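You operate a simulated robot arm through the tools that you are given. There is no shell and no other tool. Be economical: measure what you need, move in short steps, check, and stop when the job is done.

The job below is to be done with a simulated two-armed robot. You get a single attempt, and the scene is never put back.

## Task
Pick up the wax stick with one hand, pass it to the other hand and put it on the cloth plate of machine two.

Only the result counts: the job must be done as asked and must still hold three seconds after the hand-in. Knocking over, shifting, dropping, spilling or breaking anything else fails it. Flat cloth is picked up by pressing the open fingertips on it (5 to 10 N) and closing them slowly along it; thin cloth reads only 2 to 8 mm in the jaws.

## Robot
Two 7-joint arms with two-finger parallel grippers on one trunk, on a base that drives. Base frame: it is fixed to the floor where the robot stands at the start and does not move with it; the origin is under the middle of the robot, x ahead of it, y to its left, z up; the surface under the hand at the start is at about z = 1050. Units: mm, degrees, N and s.
The left shoulder is at the start at [50, 168, 1207], the right one opposite. With the tool pointing down near the work surface each hand reaches from about 100 to 660 mm from the robot's upright axis, wherever it stands, measured 20 degrees to its own side. Places, roughly: cloth plate of machine two (18x13 cm) [2100, -740, 840]. Payload 1.57 kg a hand.
The tool frame of a hand sits at the grasp point between the pads (the TCP): z along the fingers, y along the line on which they close. The tips reach 30 mm beyond it. Largest opening 80 mm; finger width 17, thickness 12; the body of the gripper, 40 by 82 mm, starts 80 mm behind the TCP.
Orientation is told as [roll, pitch, yaw] about the base's x, y, z axes, in that order, counted from this pose: with the fingers straight down and closing along the base's y, the tool's x points along the base's -x, its y along +y and its z along -z.

## Interface
- The arms move only by the tool servo_tool. It takes "left_moves", "right_moves" or both (then of equal length, played together; a hand with none holds still); each is a list of rows, each an object (a shift or turn left out is 0, a gripper value left out holds the last) with "rot": the turn, a rotation vector about the tool's x, y, z in degrees, a list of three; "delta_pos": the shift along the tool's x, y, z in m, a list of three; "gripper": the gripper command, from -1 (fully open) to 1 (shut), values between in proportion. In form: [{"rot": [wx, wy, wz], "delta_pos": [tx, ty, tz], "gripper": gripper}, ...]. A call has 1 to 10 rows; each row shifts and turns the commanded pose from where the row before left it, along the tool's axes as they then stand. A row lasts 0.2 s, in which the tool goes at most 50 mm and 8.6 degrees; a call with a longer step from one row to the next is refused whole, and so is a gripper value outside its range. A pose out of reach is approached as far as the arm can. The call stops where the force on the tool passes 40 N (or 10 N more than at its start, if that is more) or the arm is blocked; 0.2 s more then pass. Each finger travels about 45 mm/s and halts on what it meets, pressing with about 43 N; the grip force reading is that of the motor and also rises with nothing between the fingers. The clock runs only during rows and for 0.2 s after the last one: add rows that do not move to give the fingers time. It gives the time, the measured TCP pose, the force on the tool (base axes), the opening and the grip force at its end, in the units of the frame above (readings bear some noise), with the torque about the TCP (base axes, N m) and any sound that the robot's microphone picked up.
- Cameras (640 x 400 px; columns grow to the right, rows downward): "scene" is now at [123.5, 25.4, 1434.8]; the picture's right is [0.27, -0.96, 0.00], its down [-0.48, -0.13, -0.87] and it looks along [0.84, 0.23, -0.49] (base axes); focal length 272 px, centre (320, 200). "left" rides on the left gripper at [72, 7, -122] in its tool frame; the picture's right is [-0.09, 1.00, 0.00], its down [-0.84, -0.08, -0.54] and it looks along [-0.54, -0.05, 0.84] (tool axes); focal length 238 px, centre (320, 200). "right" rides on the right gripper at [72, -7, -122] in its tool frame; the picture's right is [0.09, 1.00, 0.00], its down [-0.84, 0.08, -0.54] and it looks along [-0.54, 0.05, 0.84] (tool axes); focal length 238 px, centre (320, 200). There is no depth. A picture from a camera that has moved, and an enlarged one, comes with that camera's place and axes in the base frame and with its lens. The place of the scene camera against the robot may be out by one fixed shift of up to 12 mm in any direction.
- snapshot(camera): a new picture of that camera. It takes no simulated time.
- slide_trunk(by): slides the trunk up (or, below 0, down) by that many mm; the arms and the scene camera ride with it, the base frame stays. It gives what a move gives, with no picture.
- base_move(legs): drives the robot by 1 to 6 legs, each [ahead, left, turn to the left] in mm, mm and degrees, along the robot's own axes; the way and the turn of a leg run together, so that a leg with both is an arc; at most 1500 mm and 180 degrees a leg. The arms and the cameras ride along, it lands a little off, and it stops where it bumps. It gives what a move gives.
- turn_head(pan, tilt): turns the head with the scene camera to pan (to the left, within 80 degrees either way) and tilt (down, from -29 to 69), counted from straight ahead of the robot. It gives what a move gives.
- close_up(camera, box): a new picture of the part [left, top, right, bottom] of that camera's present view, enlarged. It takes no simulated time.
- hand_in(): hands the job in; it is judged then, once.

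Work in short steps. Places have to be worked out from the pictures, the camera data and where the tool is seen: move nearer, look again, correct. Check each grasp and each placing, and mend what went wrong. You have 120 turns and 92 pictures in all, those below and enlarged ones among them. Open the grippers and draw the arms clear of the work before you hand the job in, unless the task says otherwise; then end with one line.

The tools are called after "Call:" as a command line: name --argument value ..., lists and objects as JSON in quotes. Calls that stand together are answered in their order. servo_tool: Moves the arms, as the interface text tells. Its arguments: {"type":"object","properties":{"left_moves":{"type":"array","items":{"type":"object","properties":{"rot":{"type":"array","items":{"type":"number"}},"delta_pos":{"type":"array","items":{"type":"number"}},"gripper":{"type":"number"}}}},"right_moves":{"type":"array","items":{"type":"object","properties":{"rot":{"type":"array","items":{"type":"number"}},"delta_pos":{"type":"array","items":{"type":"number"}},"gripper":{"type":"number"}}}}},"required":[]} The other tools are called the same way: slide_trunk (by) slides the trunk up or down; base_move (legs) drives the base; turn_head (pan, tilt) turns the head that bears the scene camera; snapshot (camera) takes a picture; close_up (camera, box) takes an enlarged picture of a part of a camera's view; hand_in () hands the job in.

At the start:

```text
time: 0.0
left_tcp_pos: [300.1, 176.7, 1273.2]
left_orientation: [-0.1, 0.0, 0.1]
left_wrist_force: [-0.6, -0.3, 0.3]
left_torque: [0.04, 0.0, 0.02]
left_opening: 80.3
left_grasp_force: 0.0
right_tcp_pos: [456.9, -130.3, 1236.3]
right_orientation: [0.1, 0.0, 0.0]
right_wrist_force: [0.0, 1.1, 0.5]
right_torque: [-0.02, 0.02, -0.04]
right_opening: 80.2
right_grasp_force: 0.1
trunk travel left (down, up): [-375.0, 68.0]
robot x, y, heading: [-1.4, 0.3, -0.1]
head pan, tilt: [15.4, 29.5]
```

scene: 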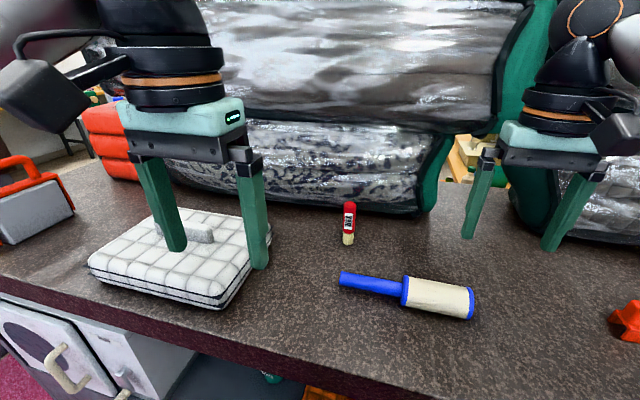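
right: 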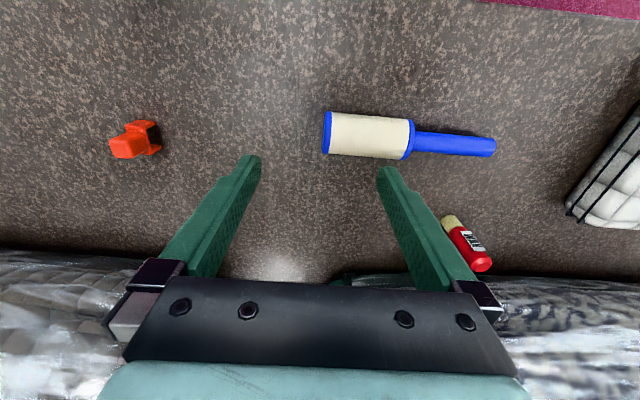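
left: 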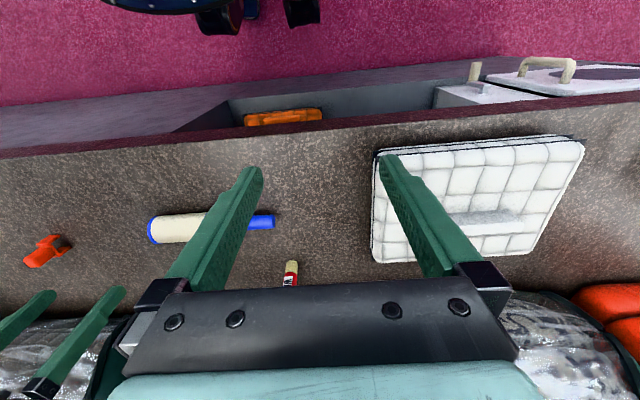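

I'll look closely at the candidate objects to tell which one is the wax stick.

Call:
close_up --camera "scene" --box '[300, 180, 500, 330]'

Call:
close_up --camera "right" --box '[400, 180, 540, 290]'

Call:
close_up --camera "left" --box '[360, 120, 600, 280]'

```text
2.67 times, centred on (400, 255) of scene
camera zoom: at [123.5, 25.4, 1434.8], right [0.27, -0.96, 0.0], down [-0.48, -0.13, -0.87], along [0.84, 0.23, -0.49], focal length 724 px, centre (107, 53)
```

zoom: 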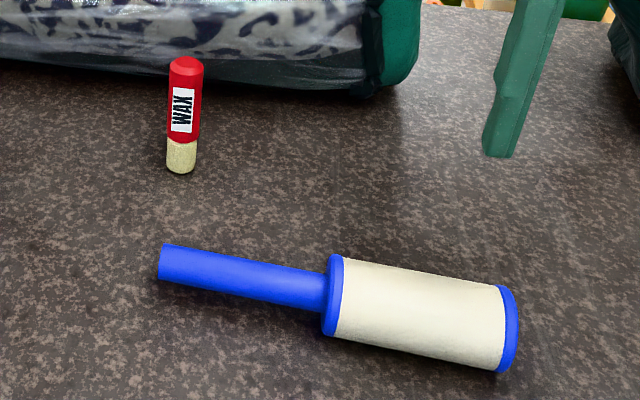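

```text
3.64 times, centred on (470, 235) of right
camera zoom: at [382.4, -136.6, 1357.9], right [-0.09, 1.0, 0.0], down [0.84, 0.08, 0.54], along [0.54, 0.05, -0.84], focal length 867 px, centre (-226, 73)
```

zoom: 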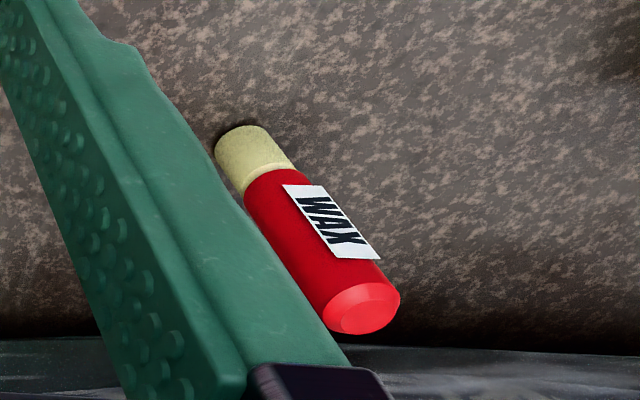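

```text
2.50 times, centred on (480, 200) of left
camera zoom: at [228.0, 182.4, 1394.5], right [0.09, 1.0, 0.0], down [0.84, -0.08, 0.54], along [0.54, -0.05, -0.84], focal length 596 px, centre (-80, 200)
```

zoom: 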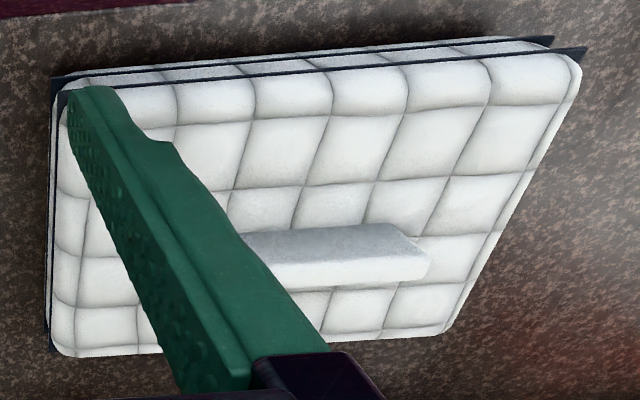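

The wax stick is the red "WAX" tube, which stands cream end down at about (607, 95) and is about 95 mm tall and 28 mm thick. The plan is for the right hand to take it low from its right side, tilted, and for the left hand to take the top from above. I start by turning the right tool 90° about its axis.

Call:
servo_tool --right_moves '[{"rot": [0, 0, 8.5]}, {"rot": [0, 0, 8.5]}, {"rot": [0, 0, 8.5]}, {"rot": [0, 0, 8.5]}, {"rot": [0, 0, 8.5]}, {"rot": [0, 0, 8.5]}, {"rot": [0, 0, 8.5]}, {"rot": [0, 0, 8.5]}, {"rot": [0, 0, 8.5]}, {"rot": [0, 0, 8.5]}]'

```text
time: 2.2
left_tcp_pos: [300.0, 176.9, 1273.3]
left_orientation: [-0.1, -0.1, 0.1]
left_wrist_force: [-0.7, 0.1, 0.1]
left_torque: [-0.01, -0.02, 0.0]
left_opening: 79.9
left_grasp_force: 0.1
right_tcp_pos: [454.9, -130.0, 1235.5]
right_orientation: [0.1, 0.1, -85.2]
right_wrist_force: [0.1, -0.4, -0.3]
right_torque: [0.0, 0.01, 0.0]
right_opening: 80.0
right_grasp_force: 0.0
trunk travel left (down, up): [-375.0, 68.0]
robot x, y, heading: [0.5, -2.1, -0.1]
head pan, tilt: [15.4, 29.5]
```

The turn worked (yaw −85°). I finish it and tilt the fingers toward +y by about 55°.

Call:
servo_tool --right_moves '[{"rot": [0, 0, 4.9]}, {"rot": [0, 8, 0]}, {"rot": [0, 8, 0]}, {"rot": [0, 8, 0]}, {"rot": [0, 8, 0]}, {"rot": [0, 8, 0]}, {"rot": [0, 8, 0]}, {"rot": [0, 7, 0]}]'

Call:
snapshot --camera "scene"

Call:
snapshot --camera "right"

```text
time: 4.0
left_tcp_pos: [298.4, 175.6, 1273.0]
left_orientation: [-0.1, 0.1, 0.1]
left_wrist_force: [-0.6, 0.1, 0.6]
left_torque: [0.01, -0.01, 0.0]
left_opening: 79.8
left_grasp_force: 0.0
right_tcp_pos: [456.0, -129.5, 1236.4]
right_orientation: [0.2, 55.2, -89.7]
right_wrist_force: [-0.2, -0.3, -0.8]
right_torque: [0.0, -0.01, 0.03]
right_opening: 79.6
right_grasp_force: 0.1
trunk travel left (down, up): [-375.0, 68.0]
robot x, y, heading: [2.5, -0.6, -0.4]
head pan, tilt: [15.4, 29.5]
```

```text
85 pictures are left
camera scene: at [123.5, 25.1, 1434.8], right [0.27, -0.96, 0.0], down [-0.48, -0.13, -0.87], along [0.84, 0.23, -0.49], focal length 272 px, centre (320, 200)
```

scene: 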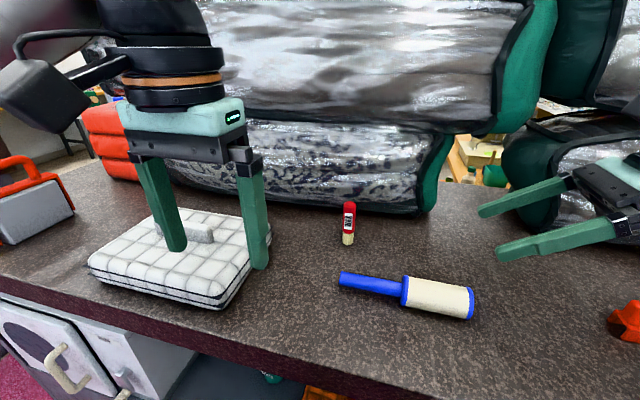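

```text
84 pictures are left
camera right: at [447.5, -188.8, 1365.0], right [1.0, 0.05, 0.08], down [0.08, -0.92, -0.38], along [0.05, 0.38, -0.92], focal length 238 px, centre (320, 200)
```

right: 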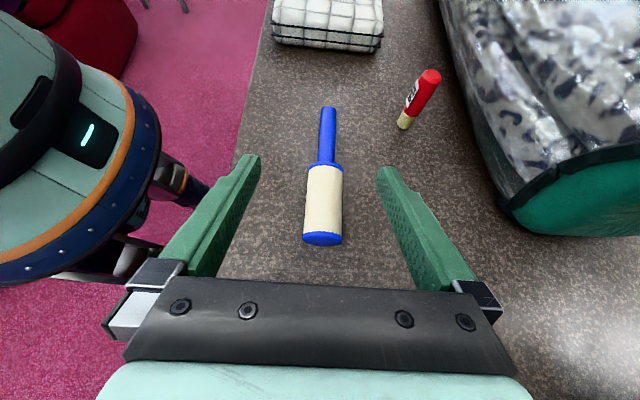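

The stick base is at about (602, 97) and the top is near z 1140, so it is upright and 90 mm tall. I move the right hand to a pre-grasp point 100 mm back along the approach line.

Call:
servo_tool --right_moves '[{"delta_pos": [0, 0.037, 0]}, {"delta_pos": [0, 0.037, 0]}, {"delta_pos": [0, 0.037, 0]}, {"delta_pos": [0, 0.035, 0.02]}, {"delta_pos": [0, 0, 0.04]}, {"delta_pos": [0, 0, 0.04]}, {"delta_pos": [-0.002, 0, 0.04]}, {"delta_pos": [0, 0, 0.026]}, {}]'

Call:
snapshot --camera "right"

Call:
snapshot --camera "scene"

```text
time: 6.0
left_tcp_pos: [299.6, 175.9, 1273.1]
left_orientation: [-0.1, 0.0, 0.1]
left_wrist_force: [0.0, 0.7, -1.1]
left_torque: [0.01, 0.01, 0.0]
left_opening: 80.1
left_grasp_force: 0.1
right_tcp_pos: [600.7, 5.0, 1140.8]
right_orientation: [0.0, 55.1, -89.9]
right_wrist_force: [0.4, -1.0, -0.2]
right_torque: [0.02, -0.01, -0.01]
right_opening: 79.8
right_grasp_force: 0.0
trunk travel left (down, up): [-375.0, 68.0]
robot x, y, heading: [2.0, -5.6, 0.0]
head pan, tilt: [15.4, 29.5]
```

```text
83 pictures are left
camera right: at [594.1, -52.6, 1268.6], right [1.0, 0.05, 0.08], down [0.08, -0.92, -0.38], along [0.05, 0.38, -0.92], focal length 238 px, centre (320, 200)
```

right: 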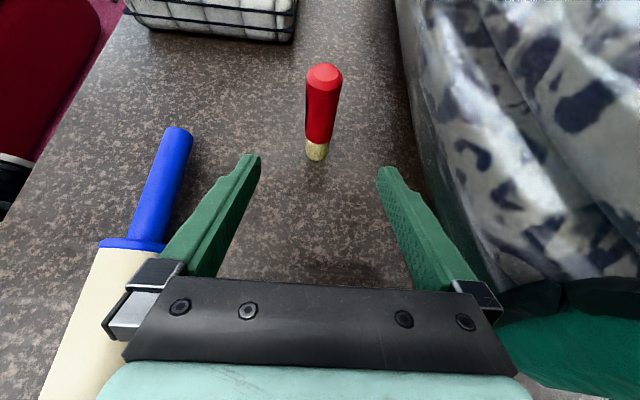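

```text
82 pictures are left
camera scene: at [123.4, 25.1, 1434.8], right [0.27, -0.96, 0.0], down [-0.48, -0.13, -0.87], along [0.84, 0.23, -0.49], focal length 272 px, centre (320, 200)
```

scene: 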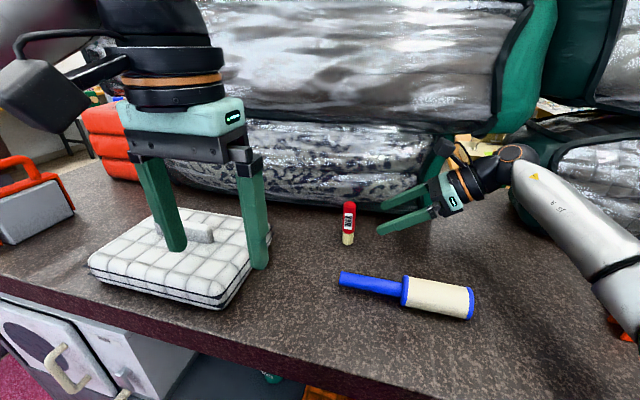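

The stick is well centred, at about (598, 94). I advance along the approach line with the fingers open.

Call:
servo_tool --right_moves '[{"delta_pos": [-0.001, -0.001, 0.025]}, {"delta_pos": [-0.001, -0.001, 0.025]}, {"delta_pos": [-0.001, 0, 0.025]}, {"delta_pos": [0, 0, 0.023]}, {}]'

Call:
snapshot --camera "right"

Call:
close_up --camera "scene" --box '[280, 130, 480, 255]'

```text
time: 7.2
left_tcp_pos: [298.9, 176.2, 1272.6]
left_orientation: [-0.2, 0.1, 0.2]
left_wrist_force: [-0.5, -0.2, 0.1]
left_torque: [-0.02, -0.03, 0.0]
left_opening: 80.2
left_grasp_force: 0.1
right_tcp_pos: [598.7, 81.3, 1079.9]
right_orientation: [0.1, 55.1, -90.0]
right_wrist_force: [0.5, 0.1, -0.1]
right_torque: [-0.01, 0.0, -0.02]
right_opening: 80.3
right_grasp_force: 0.1
trunk travel left (down, up): [-375.0, 68.0]
robot x, y, heading: [-4.2, -1.8, 0.0]
head pan, tilt: [15.4, 29.5]
```

```text
81 pictures are left
camera right: at [591.8, 23.8, 1208.7], right [1.0, 0.05, 0.08], down [0.08, -0.92, -0.38], along [0.05, 0.38, -0.92], focal length 238 px, centre (320, 200)
```

right: 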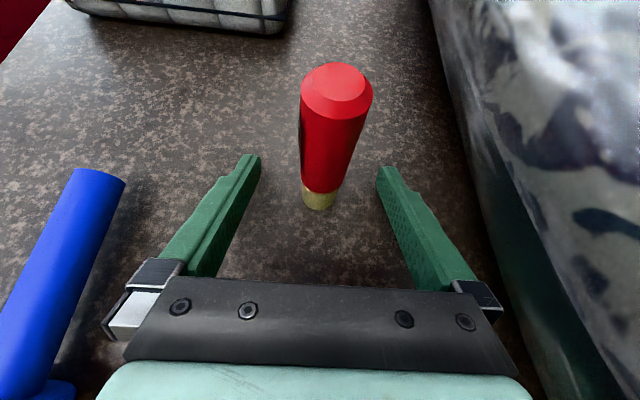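

```text
3.20 times, centred on (380, 192) of scene
camera zoom: at [123.4, 25.2, 1434.8], right [0.27, -0.96, 0.0], down [-0.48, -0.13, -0.87], along [0.84, 0.23, -0.49], focal length 869 px, centre (128, 224)
```

zoom: 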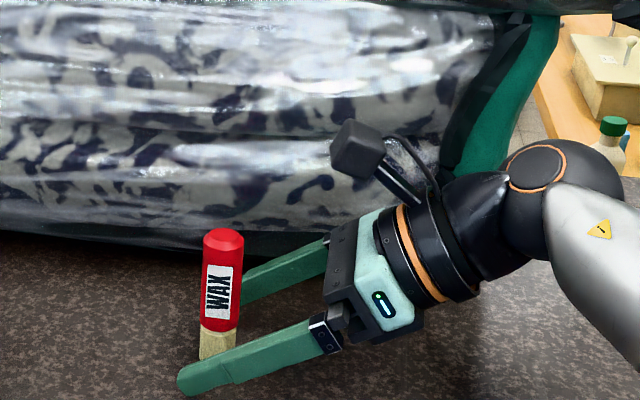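

The stick sits midway between the fingers, with its centre near y 96. I raise slightly so the pads meet the red body above the cream section, go 8 mm further, and close in small increments.

Call:
servo_tool --right_moves '[{"delta_pos": [0.011, 0, 0.002]}, {"gripper": -0.5}, {"gripper": 0.0}, {"gripper": 0.2}, {"gripper": 0.4}, {"gripper": 0.6}, {"gripper": 0.8}, {"gripper": 1.0}, {}, {}]'

Call:
snapshot --camera "right"

Call:
close_up --camera "scene" --box '[280, 130, 480, 255]'

```text
time: 9.4
left_tcp_pos: [299.6, 176.6, 1272.7]
left_orientation: [-0.1, 0.0, 0.1]
left_wrist_force: [-0.4, 0.1, 0.3]
left_torque: [-0.03, -0.01, 0.02]
left_opening: 79.7
left_grasp_force: 0.0
right_tcp_pos: [599.2, 90.1, 1089.4]
right_orientation: [0.1, 55.1, -89.8]
right_wrist_force: [0.5, 0.7, 0.6]
right_torque: [0.0, 0.02, -0.01]
right_opening: 24.7
right_grasp_force: 36.2
trunk travel left (down, up): [-375.0, 68.0]
robot x, y, heading: [1.0, -3.0, -0.1]
head pan, tilt: [15.4, 29.5]
```

```text
79 pictures are left
camera right: at [591.4, 31.5, 1217.4], right [1.0, 0.05, 0.08], down [0.08, -0.92, -0.38], along [0.05, 0.38, -0.92], focal length 238 px, centre (320, 200)
```

right: 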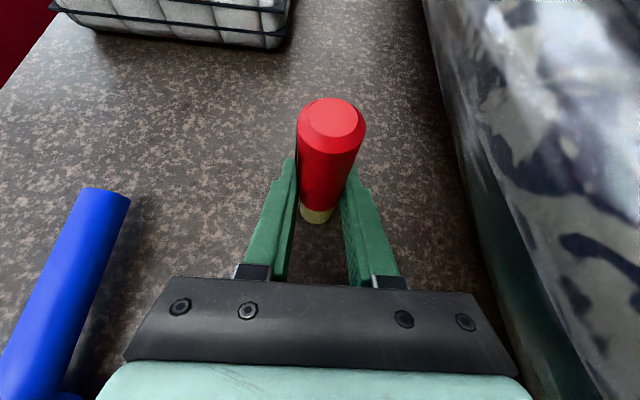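

```text
3.20 times, centred on (380, 192) of scene
camera zoom: at [123.4, 25.4, 1434.8], right [0.27, -0.96, 0.0], down [-0.48, -0.13, -0.87], along [0.84, 0.23, -0.49], focal length 869 px, centre (128, 224)
```

zoom: 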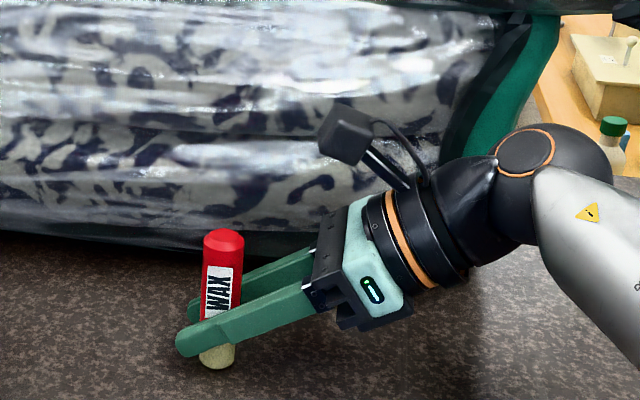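

The stick is held upright at 24.7 mm opening. I lift straight up by 150 mm and then come back 130 mm toward the robot.

Call:
servo_tool --right_moves '[{"delta_pos": [0.0123, 0, -0.0086]}, {"delta_pos": [0.0246, 0, -0.0172]}, {"delta_pos": [0.0246, 0, -0.0172]}, {"delta_pos": [0.0246, 0, -0.0172]}, {"delta_pos": [0.0246, 0, -0.0172]}, {"delta_pos": [0.0123, 0, -0.0086]}, {"delta_pos": [0, -0.04, 0]}, {"delta_pos": [0, -0.045, 0]}, {"delta_pos": [0, -0.045, 0]}, {}]'

Call:
snapshot --camera "scene"

Call:
snapshot --camera "left"

Call:
snapshot --camera "right"

```text
time: 11.6
left_tcp_pos: [299.9, 178.6, 1272.5]
left_orientation: [-0.1, 0.0, 0.1]
left_wrist_force: [1.1, 0.4, -0.6]
left_torque: [-0.02, 0.01, 0.03]
left_opening: 79.9
left_grasp_force: 0.1
right_tcp_pos: [458.9, 88.1, 1230.6]
right_orientation: [0.0, 54.9, -89.9]
right_wrist_force: [0.7, 0.2, 0.3]
right_torque: [-0.05, 0.01, 0.0]
right_opening: 24.4
right_grasp_force: 35.9
right hand out of reach, approached as far as the arm can: row 4, 5
trunk travel left (down, up): [-375.0, 68.0]
robot x, y, heading: [0.9, 0.4, -0.1]
head pan, tilt: [15.4, 29.5]
```

```text
77 pictures are left
camera scene: at [123.5, 25.9, 1434.8], right [0.27, -0.96, 0.0], down [-0.48, -0.13, -0.87], along [0.84, 0.23, -0.49], focal length 272 px, centre (320, 200)
```

scene: 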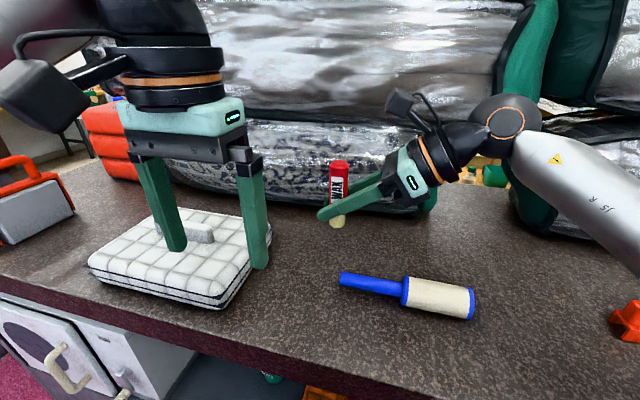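

```text
76 pictures are left
camera left: at [228.0, 182.9, 1394.4], right [0.09, 1.0, 0.0], down [0.84, -0.07, 0.54], along [0.54, -0.05, -0.84], focal length 238 px, centre (320, 200)
```

left: 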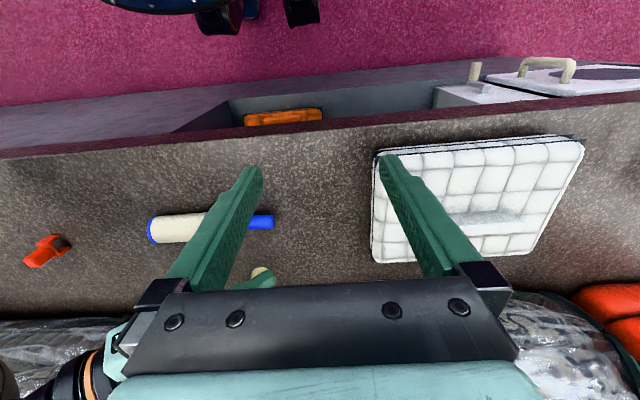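

```text
75 pictures are left
camera right: at [451.5, 29.5, 1359.2], right [1.0, 0.05, 0.08], down [0.08, -0.92, -0.38], along [0.05, 0.38, -0.92], focal length 238 px, centre (320, 200)
```

right: 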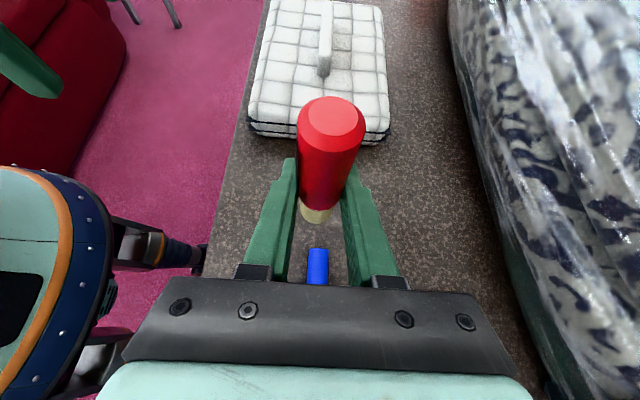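

The stick's axis is now at about (459, 94), with its base near z 1191 and top near 1288. I turn the left tool −90° about its own axis so its fingers will close along x.

Call:
servo_tool --left_moves '[{"rot": [0, 0, -8.5]}, {"rot": [0, 0, -8.5]}, {"rot": [0, 0, -8.5]}, {"rot": [0, 0, -8.5]}, {"rot": [0, 0, -8.5]}, {"rot": [0, 0, -8.5]}, {"rot": [0, 0, -8.5]}, {"rot": [0, 0, -8.5]}, {"rot": [0, 0, -8.5]}, {"rot": [0, 0, -8.5]}]'

```text
time: 13.8
left_tcp_pos: [300.1, 176.8, 1273.2]
left_orientation: [0.0, 0.2, 85.3]
left_wrist_force: [0.2, 0.4, -0.8]
left_torque: [-0.02, 0.0, 0.01]
left_opening: 80.1
left_grasp_force: 0.2
right_tcp_pos: [460.3, 87.2, 1229.7]
right_orientation: [0.1, 55.1, -89.8]
right_wrist_force: [0.0, 0.8, -1.3]
right_torque: [-0.01, 0.02, 0.02]
right_opening: 24.5
right_grasp_force: 36.2
trunk travel left (down, up): [-375.0, 68.0]
robot x, y, heading: [-1.8, 0.7, -0.0]
head pan, tilt: [15.4, 29.5]
```

I finish the turn, tilt the left tool 30° so it leans away from the right hand, back it off up its axis, and bring it over x = 459.

Call:
servo_tool --left_moves '[{"rot": [0, 0, -4.7]}, {"rot": [0, 7.5, 0]}, {"rot": [0, 7.5, 0]}, {"rot": [0, 7.5, 0]}, {"rot": [0, 7.5, 0], "delta_pos": [0, 0, -0.04]}, {"delta_pos": [0, 0, -0.045]}, {"delta_pos": [0, -0.04, -0.02]}, {"delta_pos": [0, -0.045, 0]}, {"delta_pos": [0, -0.045, 0]}, {"delta_pos": [0, -0.029, 0]}]'

Call:
snapshot --camera "left"

Call:
snapshot --camera "scene"

```text
time: 16.0
left_tcp_pos: [457.8, 222.8, 1367.5]
left_orientation: [-0.1, 30.0, 89.6]
left_wrist_force: [-0.8, 0.1, -0.1]
left_torque: [0.03, 0.01, -0.06]
left_opening: 79.9
left_grasp_force: 0.1
right_tcp_pos: [460.3, 86.3, 1230.8]
right_orientation: [0.2, 55.1, -89.9]
right_wrist_force: [0.4, 1.1, -0.2]
right_torque: [-0.02, 0.0, 0.04]
right_opening: 24.5
right_grasp_force: 36.4
trunk travel left (down, up): [-375.0, 68.0]
robot x, y, heading: [-4.2, -0.3, -0.1]
head pan, tilt: [15.4, 29.5]
```

```text
74 pictures are left
camera left: at [452.0, 220.3, 1508.8], right [-1.0, 0.08, -0.05], down [0.08, 1.0, 0.05], along [0.05, 0.05, -1.0], focal length 238 px, centre (320, 200)
```

left: 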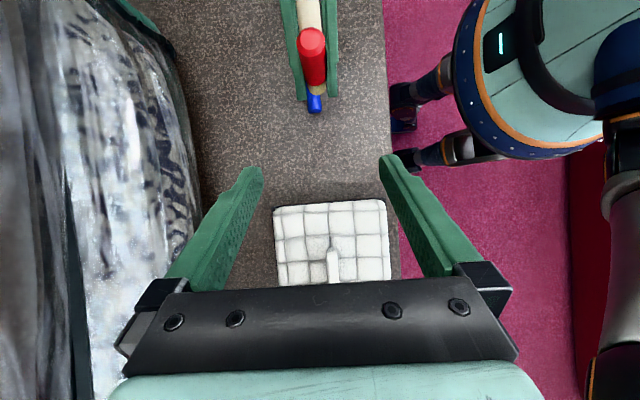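

```text
73 pictures are left
camera scene: at [123.8, 25.0, 1434.7], right [0.27, -0.96, 0.0], down [-0.48, -0.13, -0.87], along [0.84, 0.23, -0.49], focal length 272 px, centre (320, 200)
```

scene: 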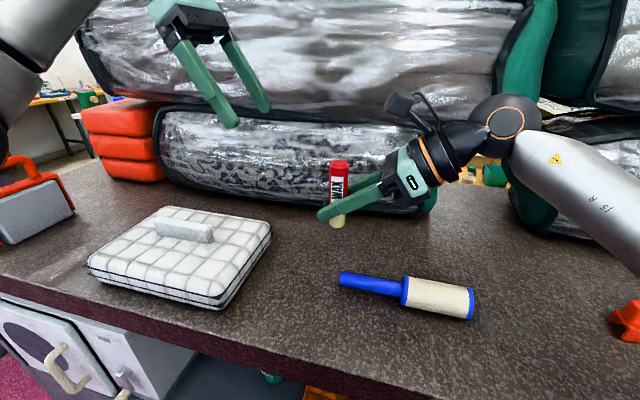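

From this view the stick axis is at about (459, 91) with its top near z 1292. I move the left hand onto the approach line, 60 mm short.

Call:
servo_tool --left_moves '[{"delta_pos": [0.032, -0.001, 0]}, {"delta_pos": [0.0325, 0, 0]}, {"delta_pos": [0, 0, 0.035]}, {"delta_pos": [0, 0, 0.035]}, {}]'

Call:
snapshot --camera "left"

Call:
close_up --camera "scene" --box '[240, 80, 480, 230]'

```text
time: 17.2
left_tcp_pos: [461.3, 132.9, 1338.9]
left_orientation: [-0.1, 30.0, 89.7]
left_wrist_force: [0.0, -0.1, -0.2]
left_torque: [0.02, -0.01, 0.0]
left_opening: 80.0
left_grasp_force: 0.1
right_tcp_pos: [459.9, 88.1, 1230.1]
right_orientation: [0.1, 55.1, -89.8]
right_wrist_force: [-0.7, -0.3, -0.3]
right_torque: [0.04, 0.03, -0.02]
right_opening: 24.8
right_grasp_force: 36.4
trunk travel left (down, up): [-375.0, 68.0]
robot x, y, heading: [0.7, 3.9, -0.1]
head pan, tilt: [15.4, 29.5]
```

```text
72 pictures are left
camera left: at [454.2, 130.3, 1480.0], right [-1.0, 0.08, -0.05], down [0.08, 1.0, 0.05], along [0.05, 0.05, -1.0], focal length 238 px, centre (320, 200)
```

left: 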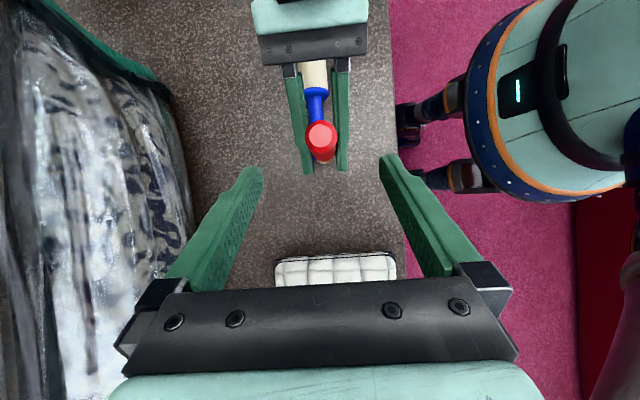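

```text
2.67 times, centred on (360, 155) of scene
camera zoom: at [123.3, 25.6, 1434.8], right [0.27, -0.96, 0.0], down [-0.48, -0.13, -0.87], along [0.84, 0.23, -0.49], focal length 724 px, centre (213, 320)
```

zoom: 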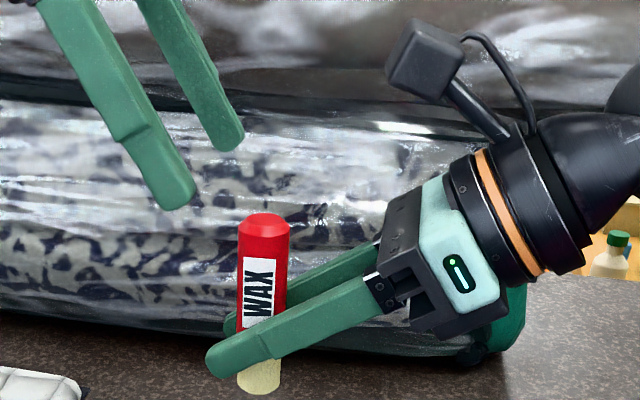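

The stick top is centred between the left fingers at about (459, 89). I go in the remaining 65 mm with the fingers open.

Call:
servo_tool --left_moves '[{"delta_pos": [0.001, 0.001, 0.02]}, {"delta_pos": [0.001, 0.001, 0.02]}, {"delta_pos": [0.001, 0, 0.015]}, {"delta_pos": [0, 0, 0.01]}, {}]'

Call:
snapshot --camera "left"

Call:
close_up --camera "scene" --box '[240, 80, 480, 230]'

```text
time: 18.4
left_tcp_pos: [457.6, 96.5, 1282.3]
left_orientation: [-0.1, 30.1, 89.8]
left_wrist_force: [-0.6, -0.5, 0.0]
left_torque: [0.02, 0.03, 0.03]
left_opening: 80.1
left_grasp_force: 0.0
right_tcp_pos: [459.9, 86.5, 1231.4]
right_orientation: [0.0, 55.1, -89.8]
right_wrist_force: [-0.9, 0.1, 0.2]
right_torque: [-0.01, -0.01, 0.03]
right_opening: 24.8
right_grasp_force: 36.2
trunk travel left (down, up): [-375.0, 68.0]
robot x, y, heading: [0.1, -1.3, -0.1]
head pan, tilt: [15.4, 29.5]
```

```text
70 pictures are left
camera left: at [451.4, 95.4, 1423.9], right [-1.0, 0.08, -0.05], down [0.08, 1.0, 0.05], along [0.05, 0.05, -1.0], focal length 238 px, centre (320, 200)
```

left: 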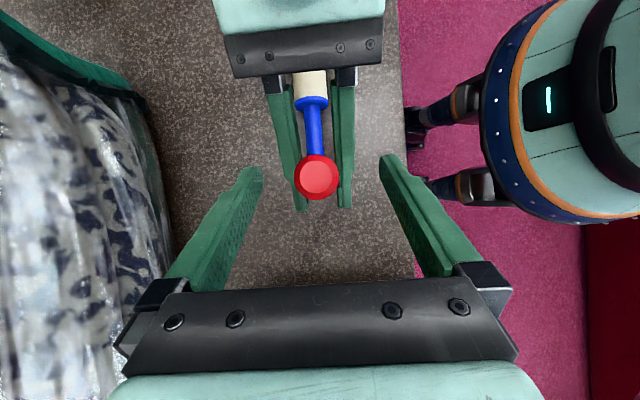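

```text
2.67 times, centred on (360, 155) of scene
camera zoom: at [123.5, 25.4, 1434.8], right [0.27, -0.96, 0.0], down [-0.48, -0.13, -0.87], along [0.84, 0.23, -0.49], focal length 724 px, centre (213, 320)
```

zoom: 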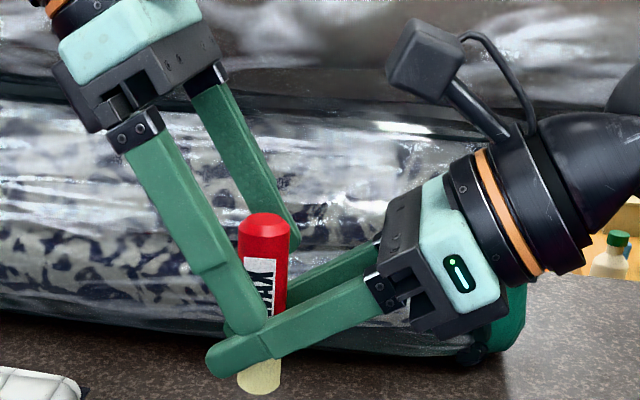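

The left tips sit about 10 mm above the right fingers, straddling the upper stick. I close the left gripper gently while the right still holds.

Call:
servo_tool --left_moves '[{"gripper": -0.5}, {"gripper": 0.0}, {"gripper": 0.2}, {"gripper": 0.3}, {"gripper": 0.4}, {"gripper": 0.6}, {"gripper": 0.8}, {"gripper": 1.0}, {}, {}]'

Call:
snapshot --camera "left"

Call:
close_up --camera "scene" --box '[240, 80, 480, 230]'

```text
time: 20.6
left_tcp_pos: [458.7, 99.1, 1282.7]
left_orientation: [-0.1, 30.0, 89.7]
left_wrist_force: [9.1, 1.4, 0.6]
left_torque: [0.04, -0.3, 0.08]
left_opening: 24.5
left_grasp_force: 36.2
right_tcp_pos: [456.9, 86.8, 1230.0]
right_orientation: [0.1, 55.0, -89.8]
right_wrist_force: [-9.2, -2.0, -0.2]
right_torque: [0.04, -0.18, 0.0]
right_opening: 24.7
right_grasp_force: 36.9
trunk travel left (down, up): [-375.0, 68.0]
robot x, y, heading: [1.7, -2.6, -0.2]
head pan, tilt: [15.4, 29.5]
```

```text
68 pictures are left
camera left: at [451.8, 95.8, 1423.9], right [-1.0, 0.08, -0.05], down [0.08, 1.0, 0.05], along [0.05, 0.05, -1.0], focal length 238 px, centre (320, 200)
```

left: 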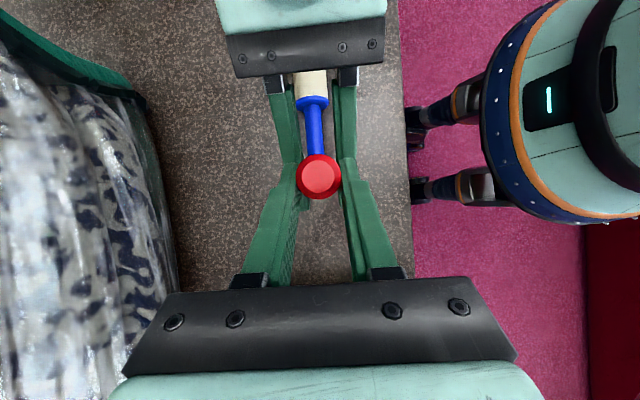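

```text
2.67 times, centred on (360, 155) of scene
camera zoom: at [123.5, 25.4, 1434.8], right [0.27, -0.96, 0.0], down [-0.48, -0.13, -0.87], along [0.84, 0.23, -0.49], focal length 724 px, centre (213, 320)
```

zoom: 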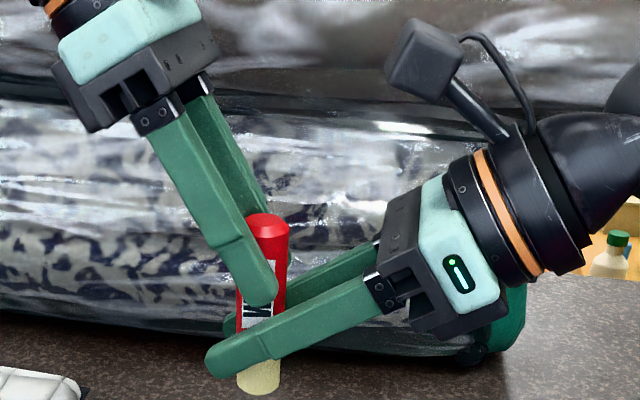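

Both hands hold the stick (24.5 and 24.7 mm). I open the right hand and then back it out along its own axis.

Call:
servo_tool --right_moves '[{"gripper": 0.4}, {"gripper": 0.0}, {"gripper": -0.5}, {"gripper": -1}, {}, {}, {}, {"delta_pos": [0, 0, -0.03]}, {"delta_pos": [0, 0, -0.04]}, {"delta_pos": [0, 0, -0.04]}]'

Call:
snapshot --camera "left"

Call:
snapshot --camera "scene"

```text
time: 22.8
left_tcp_pos: [457.4, 96.7, 1283.0]
left_orientation: [-0.1, 30.1, 89.8]
left_wrist_force: [-0.3, 0.3, -0.4]
left_torque: [-0.01, -0.02, 0.0]
left_opening: 24.8
left_grasp_force: 36.5
right_tcp_pos: [460.3, -3.0, 1299.5]
right_orientation: [0.1, 55.1, -89.8]
right_wrist_force: [0.6, 0.3, 0.6]
right_torque: [0.0, -0.01, 0.0]
right_opening: 80.2
right_grasp_force: 0.1
trunk travel left (down, up): [-375.0, 68.0]
robot x, y, heading: [0.9, -0.8, -0.0]
head pan, tilt: [15.4, 29.5]
```

```text
66 pictures are left
camera left: at [451.2, 95.0, 1424.1], right [-1.0, 0.08, -0.05], down [0.08, 1.0, 0.05], along [0.05, 0.05, -1.0], focal length 238 px, centre (320, 200)
```

left: 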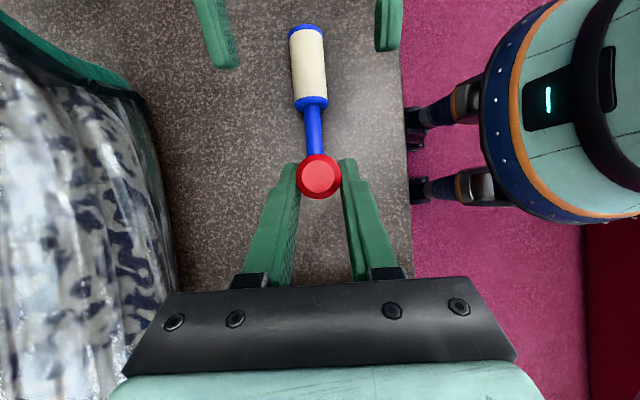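

```text
65 pictures are left
camera scene: at [123.2, 24.9, 1434.8], right [0.27, -0.96, 0.0], down [-0.48, -0.13, -0.87], along [0.84, 0.23, -0.49], focal length 272 px, centre (320, 200)
```

scene: 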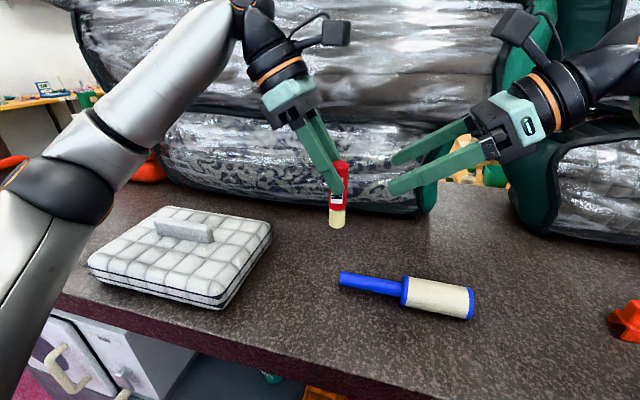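

The left hand alone holds the stick upright. I draw both hands in toward the body for driving, and look around for the route to machine two.

Call:
servo_tool --left_moves '[{"delta_pos": [0, 0.03, 0]}, {"delta_pos": [0, 0.03, 0]}, {"delta_pos": [0, 0.03, 0]}, {"delta_pos": [-0.02, 0.03, 0]}, {"delta_pos": [-0.02, 0.03, 0]}, {"delta_pos": [-0.02, 0, 0]}, {}]' --right_moves '[{"delta_pos": [0, 0, -0.04]}, {"delta_pos": [0, -0.01, -0.04]}, {"delta_pos": [0, -0.03, -0.02]}, {"delta_pos": [0, -0.03, 0]}, {"delta_pos": [0, -0.03, 0]}, {"delta_pos": [0, -0.03, 0]}, {"delta_pos": [0, -0.03, 0]}]'

Call:
turn_head --pan -50 --tilt 20

Call:
snapshot --camera "scene"

Call:
turn_head --pan 10 --tilt 5

Call:
snapshot --camera "scene"

```text
time: 24.4
left_tcp_pos: [307.8, 149.2, 1255.2]
left_orientation: [-0.1, 30.1, 89.8]
left_wrist_force: [0.6, -0.4, 0.1]
left_torque: [0.01, -0.01, 0.03]
left_opening: 24.5
left_grasp_force: 36.5
right_tcp_pos: [299.0, -84.2, 1355.8]
right_orientation: [0.1, 55.0, -89.9]
right_wrist_force: [-0.8, -0.4, -0.8]
right_torque: [-0.03, 0.02, -0.03]
right_opening: 80.0
right_grasp_force: 0.0
trunk travel left (down, up): [-375.0, 68.0]
robot x, y, heading: [2.3, 0.8, 0.2]
head pan, tilt: [15.4, 29.5]
```

```text
time: 25.8
left_tcp_pos: [308.1, 150.2, 1254.8]
left_orientation: [0.0, 30.2, 89.7]
left_wrist_force: [0.3, -0.1, -0.7]
left_torque: [0.02, 0.03, 0.01]
left_opening: 24.5
left_grasp_force: 36.4
right_tcp_pos: [300.5, -82.9, 1354.8]
right_orientation: [0.1, 55.2, -89.8]
right_wrist_force: [0.4, 1.0, -1.3]
right_torque: [-0.01, 0.02, 0.02]
right_opening: 80.3
right_grasp_force: 0.0
trunk travel left (down, up): [-375.0, 68.0]
robot x, y, heading: [0.8, 0.2, -0.0]
head pan, tilt: [-50.0, 20.0]
```

```text
64 pictures are left
camera scene: at [96.0, -70.0, 1450.1], right [-0.77, -0.64, 0.0], down [-0.22, 0.26, -0.94], along [0.6, -0.72, -0.34], focal length 272 px, centre (320, 200)
```

scene: 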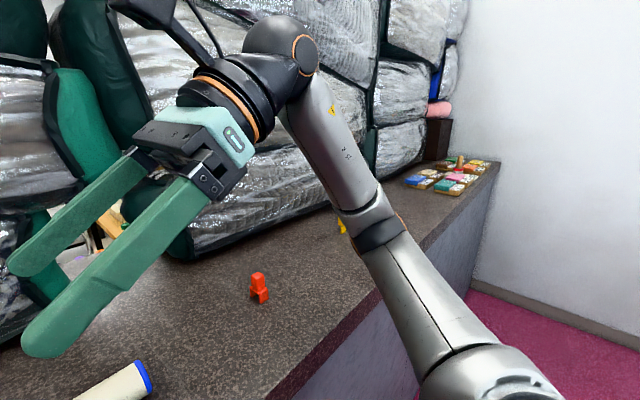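

```text
time: 27.1
left_tcp_pos: [307.8, 150.6, 1255.1]
left_orientation: [-0.1, 30.1, 89.8]
left_wrist_force: [-0.5, 0.8, -0.1]
left_torque: [0.01, -0.01, 0.0]
left_opening: 24.3
left_grasp_force: 36.3
right_tcp_pos: [300.3, -83.6, 1355.2]
right_orientation: [0.2, 55.3, -89.8]
right_wrist_force: [-0.6, 0.3, -0.1]
right_torque: [-0.02, -0.01, 0.0]
right_opening: 79.9
right_grasp_force: 0.1
trunk travel left (down, up): [-375.0, 68.0]
robot x, y, heading: [3.3, -0.9, 0.2]
head pan, tilt: [10.0, 5.0]
```

```text
63 pictures are left
camera scene: at [126.6, 17.2, 1474.5], right [0.17, -0.98, 0.0], down [-0.09, -0.02, -1.0], along [0.98, 0.17, -0.09], focal length 272 px, centre (320, 200)
```

scene: 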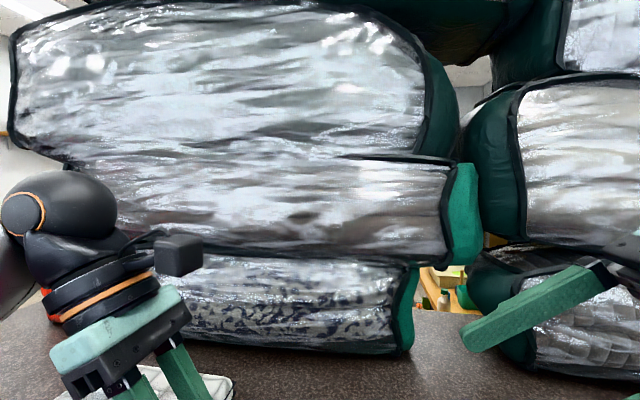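

The counter runs to the wall on the right, so the route is probably to the left. I'll look there.

Call:
turn_head --pan 60 --tilt 15

Call:
snapshot --camera "scene"

Call:
turn_head --pan -80 --tilt 30

Call:
snapshot --camera "scene"

```text
time: 28.2
left_tcp_pos: [307.7, 149.7, 1255.5]
left_orientation: [0.1, 30.1, 89.8]
left_wrist_force: [0.8, 0.4, 0.7]
left_torque: [-0.01, 0.02, 0.0]
left_opening: 24.4
left_grasp_force: 36.5
right_tcp_pos: [299.6, -83.2, 1355.3]
right_orientation: [0.1, 55.1, -89.8]
right_wrist_force: [-0.3, 0.2, 0.2]
right_torque: [0.02, 0.02, -0.01]
right_opening: 80.0
right_grasp_force: 0.0
trunk travel left (down, up): [-375.0, 68.0]
robot x, y, heading: [-2.1, -1.1, -0.2]
head pan, tilt: [60.0, 15.0]
```

```text
62 pictures are left
camera scene: at [82.9, 82.2, 1458.3], right [0.87, -0.5, 0.0], down [-0.13, -0.22, -0.97], along [0.48, 0.84, -0.26], focal length 272 px, centre (320, 200)
```

scene: 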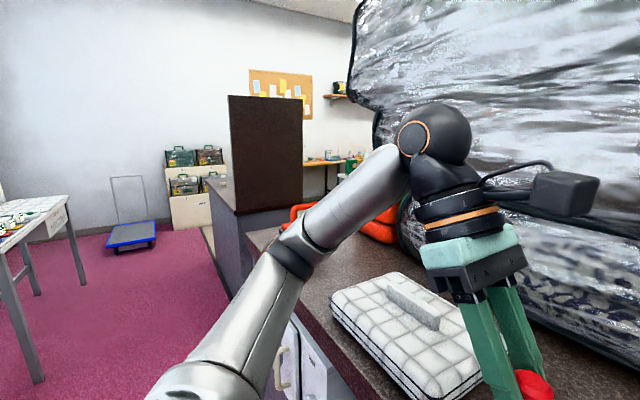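

```text
time: 30.5
left_tcp_pos: [308.1, 149.4, 1255.6]
left_orientation: [0.0, 30.1, 89.9]
left_wrist_force: [0.9, -1.1, 0.0]
left_torque: [0.01, -0.02, 0.02]
left_opening: 24.3
left_grasp_force: 36.4
right_tcp_pos: [300.6, -83.9, 1354.7]
right_orientation: [0.1, 55.1, -89.8]
right_wrist_force: [1.0, 0.3, -0.9]
right_torque: [0.02, -0.02, 0.0]
right_opening: 80.1
right_grasp_force: 0.1
trunk travel left (down, up): [-375.0, 68.0]
robot x, y, heading: [-1.0, -0.2, -0.2]
head pan, tilt: [-80.0, 30.0]
```

```text
61 pictures are left
camera scene: at [51.9, -87.8, 1434.1], right [-0.98, -0.17, 0.0], down [-0.09, 0.49, -0.87], along [0.15, -0.85, -0.5], focal length 272 px, centre (320, 200)
```

scene: 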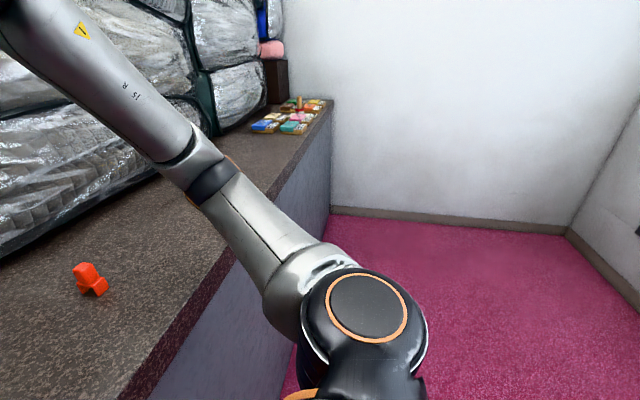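

The right side is closed off by the wall, and on the left there's an open floor past the counter's end. I back off a little, turn left 90°, and look ahead.

Call:
base_move --legs '[[-200, 0, 0], [0, 0, 90]]'

Call:
turn_head --pan 0 --tilt 20

Call:
snapshot --camera "scene"

Call:
snapshot --camera "left"

```text
time: 35.9
left_tcp_pos: [-355.3, 308.0, 1255.6]
left_orientation: [0.0, 30.1, 179.3]
left_wrist_force: [-0.6, -0.4, -0.3]
left_torque: [0.0, 0.0, -0.02]
left_opening: 24.6
left_grasp_force: 35.9
right_tcp_pos: [-122.6, 296.7, 1354.8]
right_orientation: [0.1, 55.0, -0.3]
right_wrist_force: [0.5, 0.3, -0.3]
right_torque: [-0.01, 0.02, -0.02]
right_opening: 80.1
right_grasp_force: 0.0
trunk travel left (down, up): [-375.0, 68.0]
robot x, y, heading: [-204.0, -1.5, 89.4]
head pan, tilt: [-80.0, 30.0]
```

```text
time: 37.4
left_tcp_pos: [-354.8, 308.4, 1255.3]
left_orientation: [0.0, 30.1, 179.3]
left_wrist_force: [-0.1, -0.7, -0.2]
left_torque: [0.04, 0.01, -0.04]
left_opening: 24.3
left_grasp_force: 36.2
right_tcp_pos: [-121.1, 297.2, 1356.1]
right_orientation: [0.2, 55.1, -0.3]
right_wrist_force: [0.9, 0.8, -1.1]
right_torque: [-0.02, -0.01, 0.02]
right_opening: 79.8
right_grasp_force: 0.1
trunk travel left (down, up): [-375.0, 68.0]
robot x, y, heading: [-209.1, -5.0, 89.5]
head pan, tilt: [0.0, 20.0]
```

```text
60 pictures are left
camera scene: at [-210.4, 133.6, 1450.1], right [1.0, -0.01, 0.0], down [0.0, -0.34, -0.94], along [0.01, 0.94, -0.34], focal length 272 px, centre (320, 200)
```

scene: 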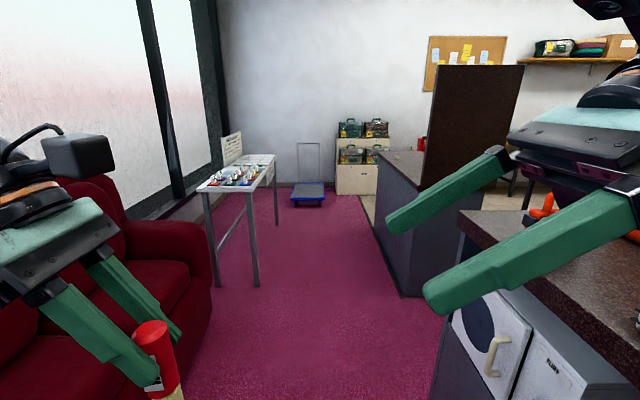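

```text
59 pictures are left
camera left: at [-353.9, 300.8, 1396.3], right [-0.09, -0.99, -0.05], down [-0.99, 0.09, 0.05], along [-0.04, 0.05, -1.0], focal length 238 px, centre (320, 200)
```

left: 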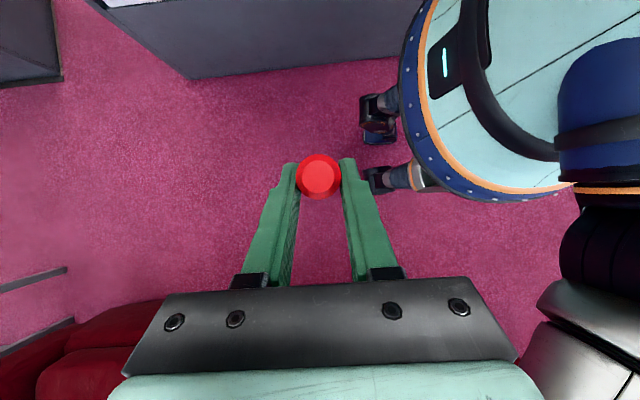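

There's a gap between the counter's end (y≈1080) and the next cabinet (y≈1880). I drive 1000 mm ahead and look at it.

Call:
base_move --legs '[[1000, 0, 0]]'

Call:
turn_head --pan -60 --tilt 30

Call:
snapshot --camera "scene"

```text
time: 42.6
left_tcp_pos: [-330.3, 1313.7, 1254.6]
left_orientation: [0.1, 30.1, 178.1]
left_wrist_force: [0.2, 0.2, -0.5]
left_torque: [0.0, 0.02, 0.01]
left_opening: 24.6
left_grasp_force: 36.0
right_tcp_pos: [-97.6, 1297.9, 1354.6]
right_orientation: [0.0, 55.1, -1.4]
right_wrist_force: [0.1, 0.8, 1.0]
right_torque: [-0.05, 0.01, 0.02]
right_opening: 79.8
right_grasp_force: 0.3
trunk travel left (down, up): [-375.0, 68.0]
robot x, y, heading: [-193.6, 1005.1, 88.2]
head pan, tilt: [0.0, 20.0]
```

```text
time: 43.9
left_tcp_pos: [-328.9, 1312.6, 1254.7]
left_orientation: [0.0, 30.1, 177.9]
left_wrist_force: [0.2, 0.0, 0.1]
left_torque: [0.01, -0.02, 0.0]
left_opening: 24.5
left_grasp_force: 36.6
right_tcp_pos: [-95.2, 1297.5, 1355.5]
right_orientation: [0.1, 55.0, -1.5]
right_wrist_force: [-0.2, 0.8, 0.1]
right_torque: [-0.01, -0.02, -0.03]
right_opening: 80.2
right_grasp_force: 0.1
trunk travel left (down, up): [-375.0, 68.0]
robot x, y, heading: [-187.6, 1002.0, 88.2]
head pan, tilt: [-60.0, 30.0]
```

```text
58 pictures are left
camera scene: at [-112.1, 1085.0, 1434.1], right [0.47, -0.88, 0.0], down [-0.44, -0.24, -0.87], along [0.76, 0.41, -0.5], focal length 272 px, centre (320, 200)
```

scene: 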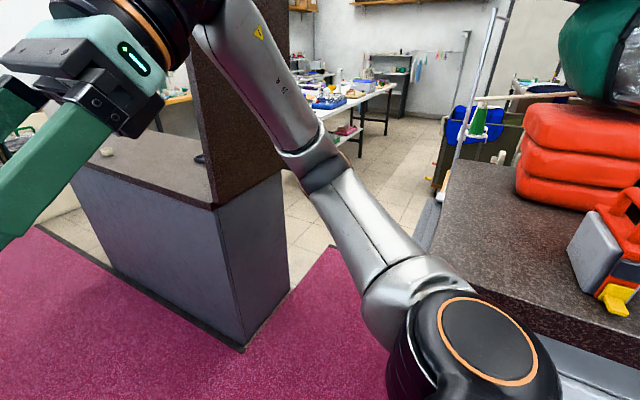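

There is a doorway between the counter and the panelled cabinet. I position in front of it, face +x, and measure the gap and the room behind.

Call:
base_move --legs '[[480, 60, 0], [0, 0, -88]]'

Call:
turn_head --pan 0 --tilt 25

Call:
snapshot --camera "scene"

```text
time: 50.5
left_tcp_pos: [69.1, 1654.8, 1255.2]
left_orientation: [-0.1, 30.1, 92.3]
left_wrist_force: [0.0, -0.6, -1.0]
left_torque: [-0.01, 0.01, 0.01]
left_opening: 24.6
left_grasp_force: 36.5
right_tcp_pos: [69.7, 1423.2, 1355.5]
right_orientation: [0.1, 55.1, -87.3]
right_wrist_force: [0.0, -0.1, -0.4]
right_torque: [0.01, 0.03, 0.01]
right_opening: 80.0
right_grasp_force: 0.0
trunk travel left (down, up): [-375.0, 68.0]
robot x, y, heading: [-233.2, 1489.7, 2.4]
head pan, tilt: [-60.0, 30.0]
```

```text
time: 51.8
left_tcp_pos: [68.2, 1656.3, 1254.9]
left_orientation: [0.0, 30.1, 92.3]
left_wrist_force: [0.0, 0.2, 0.9]
left_torque: [0.0, 0.02, 0.0]
left_opening: 24.7
left_grasp_force: 36.4
right_tcp_pos: [70.2, 1422.8, 1355.2]
right_orientation: [0.0, 55.0, -87.3]
right_wrist_force: [1.2, 1.4, 0.4]
right_torque: [-0.01, 0.02, 0.04]
right_opening: 79.9
right_grasp_force: 0.0
trunk travel left (down, up): [-375.0, 68.0]
robot x, y, heading: [-232.0, 1493.6, 2.5]
head pan, tilt: [0.0, 25.0]
```

```text
57 pictures are left
camera scene: at [-104.7, 1500.3, 1442.0], right [0.04, -1.0, 0.0], down [-0.42, -0.02, -0.91], along [0.91, 0.04, -0.42], focal length 272 px, centre (320, 200)
```

scene: 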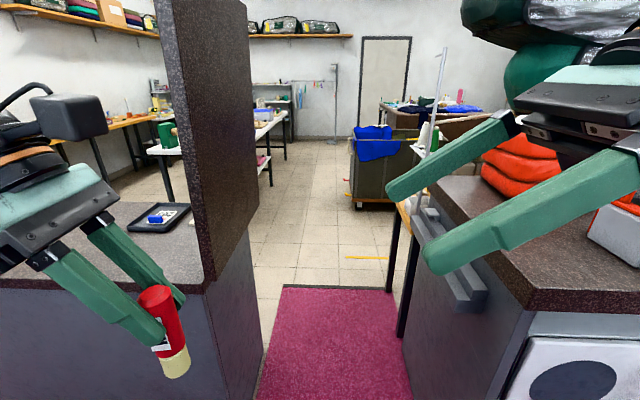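

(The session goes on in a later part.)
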